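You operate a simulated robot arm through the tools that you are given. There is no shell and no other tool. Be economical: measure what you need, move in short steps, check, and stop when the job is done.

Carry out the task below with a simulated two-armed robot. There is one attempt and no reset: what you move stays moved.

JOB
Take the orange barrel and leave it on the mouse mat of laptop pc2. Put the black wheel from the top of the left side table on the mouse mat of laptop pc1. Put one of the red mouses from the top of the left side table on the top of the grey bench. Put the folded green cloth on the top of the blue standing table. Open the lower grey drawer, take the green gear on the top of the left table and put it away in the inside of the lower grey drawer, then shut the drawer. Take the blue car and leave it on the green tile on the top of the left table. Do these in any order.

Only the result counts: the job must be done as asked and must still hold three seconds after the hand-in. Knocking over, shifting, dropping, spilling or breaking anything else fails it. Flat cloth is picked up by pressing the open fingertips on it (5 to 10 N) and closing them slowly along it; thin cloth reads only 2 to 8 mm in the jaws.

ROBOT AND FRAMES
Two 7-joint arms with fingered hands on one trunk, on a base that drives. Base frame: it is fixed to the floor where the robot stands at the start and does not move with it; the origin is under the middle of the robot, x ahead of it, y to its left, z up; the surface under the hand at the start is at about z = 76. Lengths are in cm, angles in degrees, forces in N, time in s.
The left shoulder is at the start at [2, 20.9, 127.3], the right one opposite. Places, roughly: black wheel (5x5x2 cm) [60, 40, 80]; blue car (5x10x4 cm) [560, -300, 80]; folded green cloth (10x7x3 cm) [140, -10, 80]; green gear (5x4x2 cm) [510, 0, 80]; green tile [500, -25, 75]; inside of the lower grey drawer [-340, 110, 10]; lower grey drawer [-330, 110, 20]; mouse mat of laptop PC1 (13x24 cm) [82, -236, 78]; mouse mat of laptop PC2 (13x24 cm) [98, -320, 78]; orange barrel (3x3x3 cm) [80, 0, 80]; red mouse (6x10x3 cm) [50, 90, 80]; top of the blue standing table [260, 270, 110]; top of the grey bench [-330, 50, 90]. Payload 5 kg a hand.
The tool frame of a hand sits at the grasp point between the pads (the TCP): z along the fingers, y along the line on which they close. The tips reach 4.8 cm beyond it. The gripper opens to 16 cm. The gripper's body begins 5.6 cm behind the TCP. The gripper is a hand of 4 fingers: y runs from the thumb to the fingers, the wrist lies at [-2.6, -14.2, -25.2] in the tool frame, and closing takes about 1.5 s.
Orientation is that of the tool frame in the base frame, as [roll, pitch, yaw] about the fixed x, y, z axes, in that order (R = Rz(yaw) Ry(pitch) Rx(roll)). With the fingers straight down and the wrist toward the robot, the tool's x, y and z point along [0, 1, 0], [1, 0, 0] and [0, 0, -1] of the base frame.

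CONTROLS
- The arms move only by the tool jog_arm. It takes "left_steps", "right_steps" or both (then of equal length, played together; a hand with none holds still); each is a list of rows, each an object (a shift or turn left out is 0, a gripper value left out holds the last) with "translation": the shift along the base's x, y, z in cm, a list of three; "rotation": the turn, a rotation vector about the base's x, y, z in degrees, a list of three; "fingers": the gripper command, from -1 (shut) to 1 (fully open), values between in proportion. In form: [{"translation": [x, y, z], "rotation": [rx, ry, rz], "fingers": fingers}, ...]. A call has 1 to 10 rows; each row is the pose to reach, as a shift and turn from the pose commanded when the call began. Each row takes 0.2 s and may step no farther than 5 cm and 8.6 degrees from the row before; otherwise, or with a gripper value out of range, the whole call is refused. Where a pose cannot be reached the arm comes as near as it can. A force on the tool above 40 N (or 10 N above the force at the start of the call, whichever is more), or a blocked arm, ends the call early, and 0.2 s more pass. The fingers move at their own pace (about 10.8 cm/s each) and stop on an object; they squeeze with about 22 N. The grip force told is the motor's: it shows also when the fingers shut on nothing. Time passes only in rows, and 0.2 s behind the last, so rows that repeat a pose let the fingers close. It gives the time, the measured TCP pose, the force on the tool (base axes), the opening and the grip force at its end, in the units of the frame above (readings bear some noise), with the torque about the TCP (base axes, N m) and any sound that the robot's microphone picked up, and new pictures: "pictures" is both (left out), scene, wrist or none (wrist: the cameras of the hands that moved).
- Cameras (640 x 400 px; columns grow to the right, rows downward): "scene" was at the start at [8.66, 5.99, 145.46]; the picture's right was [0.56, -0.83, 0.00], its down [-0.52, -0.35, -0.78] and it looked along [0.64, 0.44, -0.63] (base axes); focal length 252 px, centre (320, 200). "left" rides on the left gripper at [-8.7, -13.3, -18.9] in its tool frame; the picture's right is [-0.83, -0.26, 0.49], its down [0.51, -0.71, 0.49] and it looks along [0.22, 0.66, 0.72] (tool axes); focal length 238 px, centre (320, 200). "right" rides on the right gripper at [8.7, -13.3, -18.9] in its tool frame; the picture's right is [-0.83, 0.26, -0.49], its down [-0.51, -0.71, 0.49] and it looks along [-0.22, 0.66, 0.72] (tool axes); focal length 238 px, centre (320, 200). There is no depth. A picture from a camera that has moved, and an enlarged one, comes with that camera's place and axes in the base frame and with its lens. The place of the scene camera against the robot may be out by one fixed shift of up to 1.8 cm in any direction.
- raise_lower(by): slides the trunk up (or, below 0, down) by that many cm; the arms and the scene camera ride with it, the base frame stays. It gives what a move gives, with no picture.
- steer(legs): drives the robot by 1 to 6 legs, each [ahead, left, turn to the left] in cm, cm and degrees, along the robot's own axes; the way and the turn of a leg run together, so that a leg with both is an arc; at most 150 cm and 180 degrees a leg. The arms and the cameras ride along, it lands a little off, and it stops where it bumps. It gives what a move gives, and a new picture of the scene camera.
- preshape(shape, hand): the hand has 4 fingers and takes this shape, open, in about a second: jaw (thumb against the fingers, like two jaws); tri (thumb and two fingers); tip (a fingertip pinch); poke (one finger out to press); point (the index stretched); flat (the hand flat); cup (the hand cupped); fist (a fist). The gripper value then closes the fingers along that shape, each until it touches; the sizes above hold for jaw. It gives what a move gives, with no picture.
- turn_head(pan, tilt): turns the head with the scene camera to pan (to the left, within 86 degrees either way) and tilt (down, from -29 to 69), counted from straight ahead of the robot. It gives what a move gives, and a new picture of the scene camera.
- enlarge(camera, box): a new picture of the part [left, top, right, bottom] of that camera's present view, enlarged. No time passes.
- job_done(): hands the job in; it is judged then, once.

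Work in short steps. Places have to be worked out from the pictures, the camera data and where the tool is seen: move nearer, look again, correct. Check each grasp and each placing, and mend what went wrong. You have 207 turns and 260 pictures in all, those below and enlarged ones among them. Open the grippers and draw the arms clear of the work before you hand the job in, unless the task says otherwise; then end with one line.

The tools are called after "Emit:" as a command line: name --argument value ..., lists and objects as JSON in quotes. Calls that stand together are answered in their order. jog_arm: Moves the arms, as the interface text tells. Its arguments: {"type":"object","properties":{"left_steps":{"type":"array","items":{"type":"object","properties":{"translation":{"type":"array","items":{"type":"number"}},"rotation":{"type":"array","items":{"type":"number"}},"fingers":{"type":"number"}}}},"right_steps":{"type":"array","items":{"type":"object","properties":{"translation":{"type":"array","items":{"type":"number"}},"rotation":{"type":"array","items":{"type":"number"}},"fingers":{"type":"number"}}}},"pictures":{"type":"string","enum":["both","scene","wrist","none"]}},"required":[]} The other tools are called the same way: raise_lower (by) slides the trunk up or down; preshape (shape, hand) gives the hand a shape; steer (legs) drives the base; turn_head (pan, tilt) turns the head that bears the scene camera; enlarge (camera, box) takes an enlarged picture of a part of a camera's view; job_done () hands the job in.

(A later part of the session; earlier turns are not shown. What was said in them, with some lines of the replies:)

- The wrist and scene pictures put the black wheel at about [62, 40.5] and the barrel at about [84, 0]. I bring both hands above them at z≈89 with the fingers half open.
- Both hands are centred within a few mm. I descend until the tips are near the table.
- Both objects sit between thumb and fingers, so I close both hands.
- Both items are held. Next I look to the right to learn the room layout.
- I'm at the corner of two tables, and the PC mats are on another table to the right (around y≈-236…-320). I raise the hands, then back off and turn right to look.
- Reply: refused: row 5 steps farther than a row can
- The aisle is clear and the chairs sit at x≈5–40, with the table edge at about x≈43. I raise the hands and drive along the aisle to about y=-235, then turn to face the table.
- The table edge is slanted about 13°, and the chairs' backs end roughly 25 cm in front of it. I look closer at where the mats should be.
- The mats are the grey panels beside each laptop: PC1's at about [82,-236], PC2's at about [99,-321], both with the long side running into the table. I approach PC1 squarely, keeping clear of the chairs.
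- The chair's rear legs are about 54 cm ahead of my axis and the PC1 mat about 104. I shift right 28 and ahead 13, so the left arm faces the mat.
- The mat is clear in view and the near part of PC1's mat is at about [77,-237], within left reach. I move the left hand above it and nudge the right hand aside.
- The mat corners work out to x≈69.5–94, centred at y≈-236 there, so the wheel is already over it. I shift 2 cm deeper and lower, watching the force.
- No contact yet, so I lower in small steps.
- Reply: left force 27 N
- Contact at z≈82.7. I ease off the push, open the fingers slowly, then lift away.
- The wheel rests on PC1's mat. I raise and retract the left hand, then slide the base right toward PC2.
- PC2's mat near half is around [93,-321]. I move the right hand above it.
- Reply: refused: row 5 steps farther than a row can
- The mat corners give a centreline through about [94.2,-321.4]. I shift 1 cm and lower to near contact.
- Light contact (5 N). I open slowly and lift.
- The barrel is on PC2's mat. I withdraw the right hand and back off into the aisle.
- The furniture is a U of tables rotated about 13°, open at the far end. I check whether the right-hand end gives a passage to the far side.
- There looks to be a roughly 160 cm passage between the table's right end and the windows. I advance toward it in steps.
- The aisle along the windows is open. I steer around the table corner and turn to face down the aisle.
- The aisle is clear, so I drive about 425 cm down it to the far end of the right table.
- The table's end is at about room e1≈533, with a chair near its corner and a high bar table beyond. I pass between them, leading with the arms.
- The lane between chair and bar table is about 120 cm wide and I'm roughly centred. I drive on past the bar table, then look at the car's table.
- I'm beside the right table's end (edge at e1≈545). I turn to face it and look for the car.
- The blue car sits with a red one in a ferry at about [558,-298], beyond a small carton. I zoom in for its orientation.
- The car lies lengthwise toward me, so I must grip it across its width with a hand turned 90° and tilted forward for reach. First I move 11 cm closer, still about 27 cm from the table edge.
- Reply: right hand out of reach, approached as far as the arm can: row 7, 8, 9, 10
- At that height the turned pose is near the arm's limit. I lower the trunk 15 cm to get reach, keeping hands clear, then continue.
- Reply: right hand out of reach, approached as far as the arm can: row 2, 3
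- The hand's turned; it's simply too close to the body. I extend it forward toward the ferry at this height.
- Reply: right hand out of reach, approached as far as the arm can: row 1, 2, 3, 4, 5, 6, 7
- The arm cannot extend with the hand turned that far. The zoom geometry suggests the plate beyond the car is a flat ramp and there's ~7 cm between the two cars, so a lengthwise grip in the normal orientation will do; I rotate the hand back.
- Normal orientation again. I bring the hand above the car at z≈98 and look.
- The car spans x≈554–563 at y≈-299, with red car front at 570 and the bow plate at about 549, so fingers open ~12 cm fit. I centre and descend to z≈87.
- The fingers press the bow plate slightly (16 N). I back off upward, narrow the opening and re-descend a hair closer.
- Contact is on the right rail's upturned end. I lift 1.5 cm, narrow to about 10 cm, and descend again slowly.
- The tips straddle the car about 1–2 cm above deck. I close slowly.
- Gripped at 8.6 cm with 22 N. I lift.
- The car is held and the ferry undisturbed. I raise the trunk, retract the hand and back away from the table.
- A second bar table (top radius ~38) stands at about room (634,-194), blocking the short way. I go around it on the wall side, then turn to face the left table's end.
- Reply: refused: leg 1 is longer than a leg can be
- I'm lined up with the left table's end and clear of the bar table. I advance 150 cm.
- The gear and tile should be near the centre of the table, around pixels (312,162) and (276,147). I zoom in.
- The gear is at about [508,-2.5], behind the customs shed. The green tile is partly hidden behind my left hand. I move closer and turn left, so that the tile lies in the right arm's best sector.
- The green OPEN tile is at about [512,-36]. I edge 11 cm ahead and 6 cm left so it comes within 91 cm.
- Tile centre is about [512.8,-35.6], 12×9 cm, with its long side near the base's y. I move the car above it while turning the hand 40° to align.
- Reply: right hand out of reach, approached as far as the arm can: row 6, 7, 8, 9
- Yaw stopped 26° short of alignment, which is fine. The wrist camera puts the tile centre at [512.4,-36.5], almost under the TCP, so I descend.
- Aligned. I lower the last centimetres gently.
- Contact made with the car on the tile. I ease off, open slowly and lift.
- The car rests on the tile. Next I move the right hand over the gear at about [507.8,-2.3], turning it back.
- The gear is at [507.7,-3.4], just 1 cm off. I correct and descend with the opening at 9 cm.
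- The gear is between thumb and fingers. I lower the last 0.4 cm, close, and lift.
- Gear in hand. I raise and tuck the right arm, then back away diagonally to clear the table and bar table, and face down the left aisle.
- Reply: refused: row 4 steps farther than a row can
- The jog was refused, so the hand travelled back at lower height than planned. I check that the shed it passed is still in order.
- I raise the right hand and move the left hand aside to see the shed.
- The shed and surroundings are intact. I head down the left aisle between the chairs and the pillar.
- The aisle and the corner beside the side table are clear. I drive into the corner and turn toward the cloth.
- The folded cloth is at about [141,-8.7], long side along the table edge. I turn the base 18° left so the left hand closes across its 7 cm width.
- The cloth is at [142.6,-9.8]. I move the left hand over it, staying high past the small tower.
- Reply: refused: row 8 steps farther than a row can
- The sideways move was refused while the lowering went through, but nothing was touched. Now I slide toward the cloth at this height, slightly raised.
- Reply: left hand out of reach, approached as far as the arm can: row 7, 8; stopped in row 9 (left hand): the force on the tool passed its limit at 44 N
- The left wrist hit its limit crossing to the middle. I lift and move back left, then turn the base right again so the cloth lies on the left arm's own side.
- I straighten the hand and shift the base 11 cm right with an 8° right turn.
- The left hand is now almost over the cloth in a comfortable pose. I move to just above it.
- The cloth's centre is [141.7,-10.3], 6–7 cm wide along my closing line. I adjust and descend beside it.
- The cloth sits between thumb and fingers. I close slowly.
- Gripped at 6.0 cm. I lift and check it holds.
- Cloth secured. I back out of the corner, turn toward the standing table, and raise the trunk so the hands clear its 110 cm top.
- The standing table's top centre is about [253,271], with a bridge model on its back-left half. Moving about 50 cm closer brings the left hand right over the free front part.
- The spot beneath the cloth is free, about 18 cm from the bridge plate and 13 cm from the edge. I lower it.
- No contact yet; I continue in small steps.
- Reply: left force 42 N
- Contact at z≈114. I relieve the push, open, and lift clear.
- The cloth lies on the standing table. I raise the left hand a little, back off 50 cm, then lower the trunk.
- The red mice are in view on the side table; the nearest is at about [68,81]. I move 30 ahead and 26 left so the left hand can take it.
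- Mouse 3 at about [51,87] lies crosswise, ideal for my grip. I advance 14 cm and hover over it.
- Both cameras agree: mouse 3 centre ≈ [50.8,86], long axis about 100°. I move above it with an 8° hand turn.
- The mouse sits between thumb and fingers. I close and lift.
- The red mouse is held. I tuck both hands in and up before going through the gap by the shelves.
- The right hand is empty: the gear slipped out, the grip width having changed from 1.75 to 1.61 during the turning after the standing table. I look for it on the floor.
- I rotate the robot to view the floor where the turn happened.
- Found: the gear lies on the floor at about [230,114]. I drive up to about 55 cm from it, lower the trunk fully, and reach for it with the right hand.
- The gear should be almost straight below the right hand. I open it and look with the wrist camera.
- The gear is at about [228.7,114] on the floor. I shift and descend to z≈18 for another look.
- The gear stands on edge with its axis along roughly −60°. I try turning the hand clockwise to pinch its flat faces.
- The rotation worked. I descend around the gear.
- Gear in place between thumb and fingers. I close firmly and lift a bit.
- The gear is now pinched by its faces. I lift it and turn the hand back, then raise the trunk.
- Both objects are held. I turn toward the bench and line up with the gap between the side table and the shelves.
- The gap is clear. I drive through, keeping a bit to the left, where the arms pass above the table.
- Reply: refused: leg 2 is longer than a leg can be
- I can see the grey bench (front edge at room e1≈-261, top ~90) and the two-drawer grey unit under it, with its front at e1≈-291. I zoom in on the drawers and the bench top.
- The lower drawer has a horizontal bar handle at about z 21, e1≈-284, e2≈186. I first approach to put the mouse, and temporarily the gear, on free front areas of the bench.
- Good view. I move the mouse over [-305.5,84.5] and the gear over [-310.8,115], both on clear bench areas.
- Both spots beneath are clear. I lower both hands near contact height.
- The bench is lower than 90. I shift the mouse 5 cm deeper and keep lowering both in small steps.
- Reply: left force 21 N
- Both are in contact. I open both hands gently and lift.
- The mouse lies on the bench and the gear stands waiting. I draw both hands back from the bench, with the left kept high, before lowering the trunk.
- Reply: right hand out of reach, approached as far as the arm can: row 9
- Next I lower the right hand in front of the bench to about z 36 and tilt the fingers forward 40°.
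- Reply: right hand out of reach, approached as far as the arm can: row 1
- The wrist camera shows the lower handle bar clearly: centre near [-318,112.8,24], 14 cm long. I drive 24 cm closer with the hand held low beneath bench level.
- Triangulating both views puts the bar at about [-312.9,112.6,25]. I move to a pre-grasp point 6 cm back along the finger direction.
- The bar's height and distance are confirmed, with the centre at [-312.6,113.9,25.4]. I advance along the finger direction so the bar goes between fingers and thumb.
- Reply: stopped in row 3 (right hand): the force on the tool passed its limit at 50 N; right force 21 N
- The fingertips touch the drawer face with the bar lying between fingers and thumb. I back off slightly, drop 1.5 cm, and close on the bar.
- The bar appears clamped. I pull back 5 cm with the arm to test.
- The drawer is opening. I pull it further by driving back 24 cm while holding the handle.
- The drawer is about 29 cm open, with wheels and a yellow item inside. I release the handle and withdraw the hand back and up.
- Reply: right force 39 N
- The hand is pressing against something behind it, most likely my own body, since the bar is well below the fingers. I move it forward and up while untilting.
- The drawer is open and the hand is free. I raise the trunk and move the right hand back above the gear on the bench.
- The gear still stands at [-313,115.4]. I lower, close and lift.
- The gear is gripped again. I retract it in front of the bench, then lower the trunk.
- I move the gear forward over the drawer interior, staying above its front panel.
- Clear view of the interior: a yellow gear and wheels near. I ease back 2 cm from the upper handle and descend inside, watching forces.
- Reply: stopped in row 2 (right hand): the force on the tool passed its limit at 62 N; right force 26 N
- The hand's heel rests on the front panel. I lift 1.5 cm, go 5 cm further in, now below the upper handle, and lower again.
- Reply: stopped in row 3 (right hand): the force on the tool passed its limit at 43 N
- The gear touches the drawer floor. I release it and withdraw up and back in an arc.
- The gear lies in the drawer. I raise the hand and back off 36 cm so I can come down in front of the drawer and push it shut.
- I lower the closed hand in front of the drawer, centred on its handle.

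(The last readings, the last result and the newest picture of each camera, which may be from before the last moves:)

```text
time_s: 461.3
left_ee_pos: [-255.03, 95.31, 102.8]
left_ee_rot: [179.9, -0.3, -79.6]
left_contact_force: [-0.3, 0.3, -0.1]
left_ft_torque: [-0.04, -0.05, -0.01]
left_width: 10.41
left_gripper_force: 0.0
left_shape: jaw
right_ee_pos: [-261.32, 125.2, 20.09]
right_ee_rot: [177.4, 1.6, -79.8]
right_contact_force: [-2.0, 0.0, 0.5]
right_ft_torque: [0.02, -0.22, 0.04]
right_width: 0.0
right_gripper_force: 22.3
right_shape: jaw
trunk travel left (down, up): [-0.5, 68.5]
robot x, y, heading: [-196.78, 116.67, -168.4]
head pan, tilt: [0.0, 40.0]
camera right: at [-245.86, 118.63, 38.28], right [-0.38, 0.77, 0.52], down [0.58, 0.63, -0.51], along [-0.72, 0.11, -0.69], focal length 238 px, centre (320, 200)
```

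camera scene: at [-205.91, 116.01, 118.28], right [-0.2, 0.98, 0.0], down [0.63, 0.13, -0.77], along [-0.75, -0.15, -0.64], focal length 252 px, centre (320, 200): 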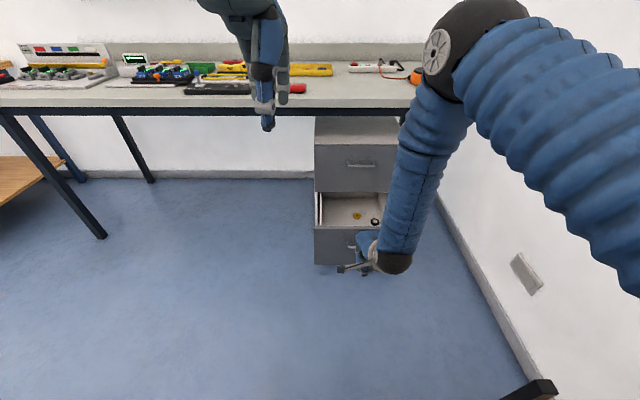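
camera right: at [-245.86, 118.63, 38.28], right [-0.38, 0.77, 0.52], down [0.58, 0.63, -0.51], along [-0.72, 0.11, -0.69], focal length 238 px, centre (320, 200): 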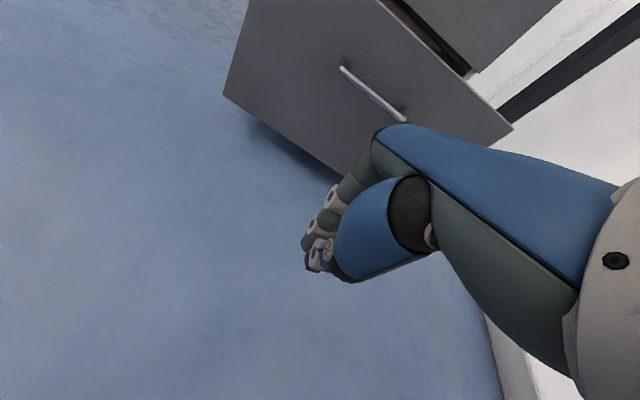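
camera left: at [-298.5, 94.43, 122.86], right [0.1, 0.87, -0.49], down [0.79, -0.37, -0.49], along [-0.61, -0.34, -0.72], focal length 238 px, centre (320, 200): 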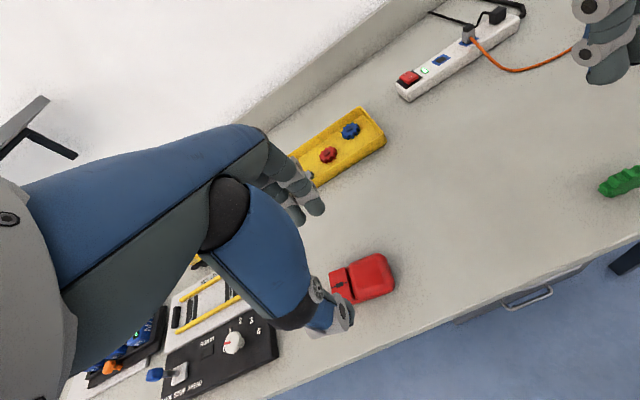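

The hand is aligned in front of the handle. I drive forward to push the drawer in.

Emit:
steer --legs '[[38, 0, 0]]'

```text
time_s: 463.7
left_ee_pos: [-292.45, 87.77, 102.87]
left_ee_rot: [-180.0, -0.3, -79.7]
left_contact_force: [-0.2, 0.5, -0.8]
left_ft_torque: [-0.02, -0.03, -0.01]
left_width: 10.41
left_gripper_force: 0.0
left_shape: jaw
right_ee_pos: [-298.45, 117.74, 20.2]
right_ee_rot: [177.5, 1.6, -79.9]
right_contact_force: [-0.7, 0.6, -1.7]
right_ft_torque: [-0.01, 0.0, 0.0]
right_width: 0.04
right_gripper_force: 22.3
right_shape: jaw
trunk travel left (down, up): [-0.5, 68.5]
robot x, y, heading: [-234.38, 109.27, -168.2]
head pan, tilt: [0.0, 40.0]
camera scene: at [-243.32, 108.4, 118.26], right [-0.2, 0.98, 0.0], down [0.63, 0.13, -0.77], along [-0.75, -0.15, -0.64], focal length 252 px, centre (320, 200)
```

scene: 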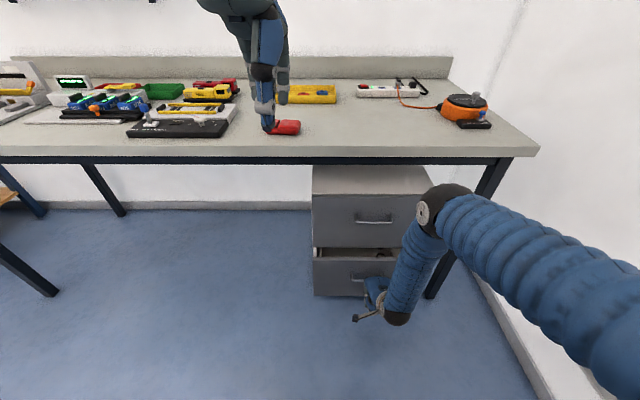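

Nearly shut. I push the rest with the arm in small steps so the force limit guards it.

Emit:
jog_arm --right_steps '[{"translation": [-1.5, -0.3, 0]}, {"translation": [-3, -0.6, 0]}, {"translation": [-4.5, -0.9, 0]}, {"translation": [-6, -1.2, 0]}, {"translation": [-7.5, -1.6, 0]}, {"translation": [-9, -1.9, 0]}, {"translation": [-10.5, -2.2, 0]}]' --pictures "wrist"

```text
time_s: 464.9
left_ee_pos: [-292.42, 87.84, 102.85]
left_ee_rot: [180.0, -0.3, -79.8]
left_contact_force: [-0.4, 0.6, -0.6]
left_ft_torque: [0.03, -0.05, -0.01]
left_width: 10.42
left_gripper_force: 0.3
left_shape: jaw
right_ee_pos: [-304.85, 116.42, 19.29]
right_ee_rot: [178.6, 1.6, -79.8]
right_contact_force: [8.9, 0.6, 1.3]
right_ft_torque: [-0.07, 0.67, -0.15]
right_width: 0.0
right_gripper_force: 22.2
right_shape: jaw
trunk travel left (down, up): [-0.5, 68.5]
robot x, y, heading: [-234.61, 109.1, -168.6]
head pan, tilt: [0.0, 40.0]
stopped in row 6 (right hand): the force on the tool passed its limit at 52 N (the readings are from after the stop); the commanded pose is now the measured one
camera right: at [-289.82, 109.7, 37.83], right [-0.39, 0.76, 0.52], down [0.59, 0.63, -0.49], along [-0.7, 0.12, -0.7], focal length 238 px, centre (320, 200)
```

right: 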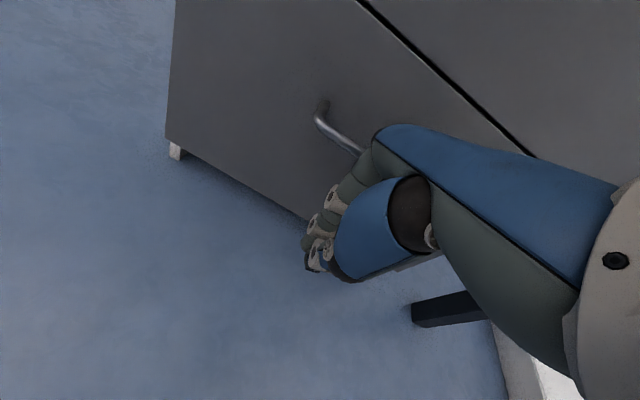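

It stopped hard at 52 N and the drawer looks flush. I back away and check.

Emit:
steer --legs '[[-45, 0, 0]]'

Emit:
enlarge --camera "scene" --box '[220, 60, 460, 300]'

```text
time_s: 467.6
left_ee_pos: [-248.53, 96.47, 102.99]
left_ee_rot: [-180.0, -0.3, -79.4]
left_contact_force: [0.3, -0.1, 0.5]
left_ft_torque: [-0.01, 0.03, -0.02]
left_width: 10.4
left_gripper_force: 0.0
left_shape: jaw
right_ee_pos: [-261.34, 124.9, 19.59]
right_ee_rot: [178.4, 1.6, -79.5]
right_contact_force: [-0.3, -0.6, 0.2]
right_ft_torque: [0.02, 0.05, -0.01]
right_width: 0.01
right_gripper_force: 23.0
right_shape: jaw
trunk travel left (down, up): [-0.5, 68.5]
robot x, y, heading: [-190.68, 118.39, -168.3]
head pan, tilt: [0.0, 40.0]
camera scene: at [-199.44, 117.35, 118.28], right [-0.2, 0.98, 0.0], down [0.63, 0.13, -0.77], along [-0.75, -0.16, -0.64], focal length 252 px, centre (320, 200)
```

scene: 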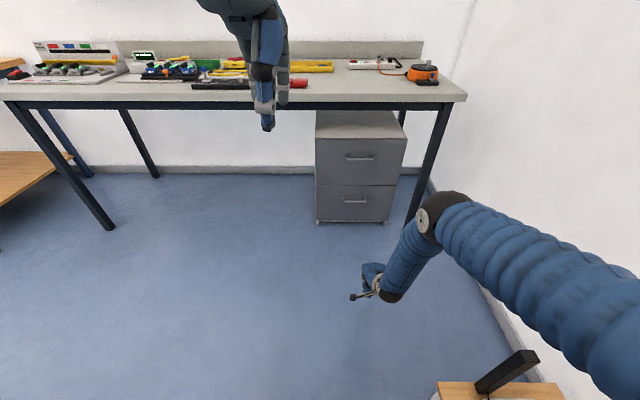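

```text
1.67 times, centred on (340, 180) of scene
camera zoom: at [-199.44, 117.35, 118.28], right [-0.2, 0.98, 0.0], down [0.63, 0.13, -0.77], along [-0.75, -0.16, -0.64], focal length 419 px, centre (287, 233)
```

zoom: 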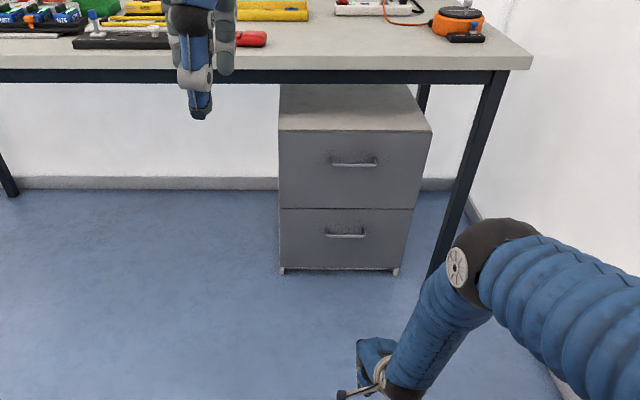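

The drawer is fully shut and the mouse is on the bench. I raise the right hand clear and open both grippers.

Emit:
jog_arm --right_steps '[{"translation": [0, 0, 4.8], "fingers": 0.5}, {"translation": [0, 0, 9.6]}, {"translation": [0, 0, 14.4]}, {"translation": [0, 0, 19.2]}, {"translation": [0, 0, 24]}, {"translation": [0, 0, 28.8]}, {"translation": [0, 0, 33.6]}, {"translation": [0, 0, 38.4]}, {"translation": [0, 0, 43]}, {"translation": [0, 0, 43]}]' --left_steps '[{"fingers": 0.5}, {"fingers": 0.5}, {"fingers": 0.5}, {"fingers": 0.5}, {"fingers": 0.5}, {"fingers": 0.5}, {"fingers": 0.5}, {"fingers": 0.5}, {"fingers": 0.5}, {"fingers": 0.5}]' --pictures "scene"

```text
time_s: 469.8
left_ee_pos: [-248.5, 96.55, 102.8]
left_ee_rot: [180.0, -0.3, -79.4]
left_contact_force: [0.8, -0.1, -0.6]
left_ft_torque: [0.02, -0.04, -0.02]
left_width: 11.97
left_gripper_force: 0.3
left_shape: jaw
right_ee_pos: [-261.36, 124.94, 62.57]
right_ee_rot: [178.5, 1.6, -79.6]
right_contact_force: [0.5, 0.0, -0.8]
right_ft_torque: [-0.03, 0.02, 0.0]
right_width: 12.04
right_gripper_force: 0.0
right_shape: jaw
trunk travel left (down, up): [-0.5, 68.5]
robot x, y, heading: [-190.71, 118.34, -168.4]
head pan, tilt: [0.0, 40.0]
camera scene: at [-199.51, 117.34, 118.26], right [-0.2, 0.98, 0.0], down [0.63, 0.13, -0.77], along [-0.75, -0.16, -0.64], focal length 252 px, centre (320, 200)
```

scene: 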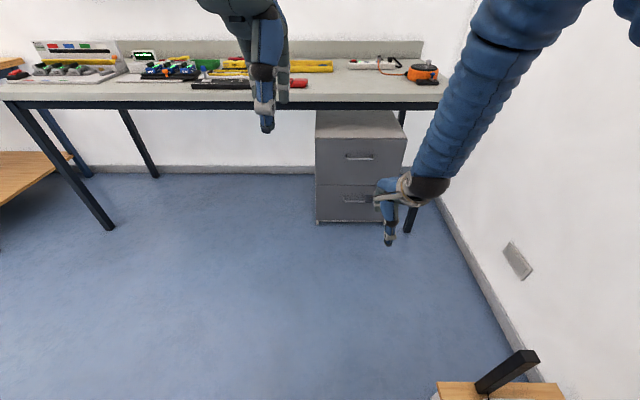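

Everything is placed, both grippers are open, and the arms are clear, so I hand in the job.

Emit:
job_done

```text
The job is handed in.
```

I finished all six placements and handed the job in; on the way the green gear slipped from my grip and fell to the floor, and I picked it up again before putting it in the lower drawer and shutting it.
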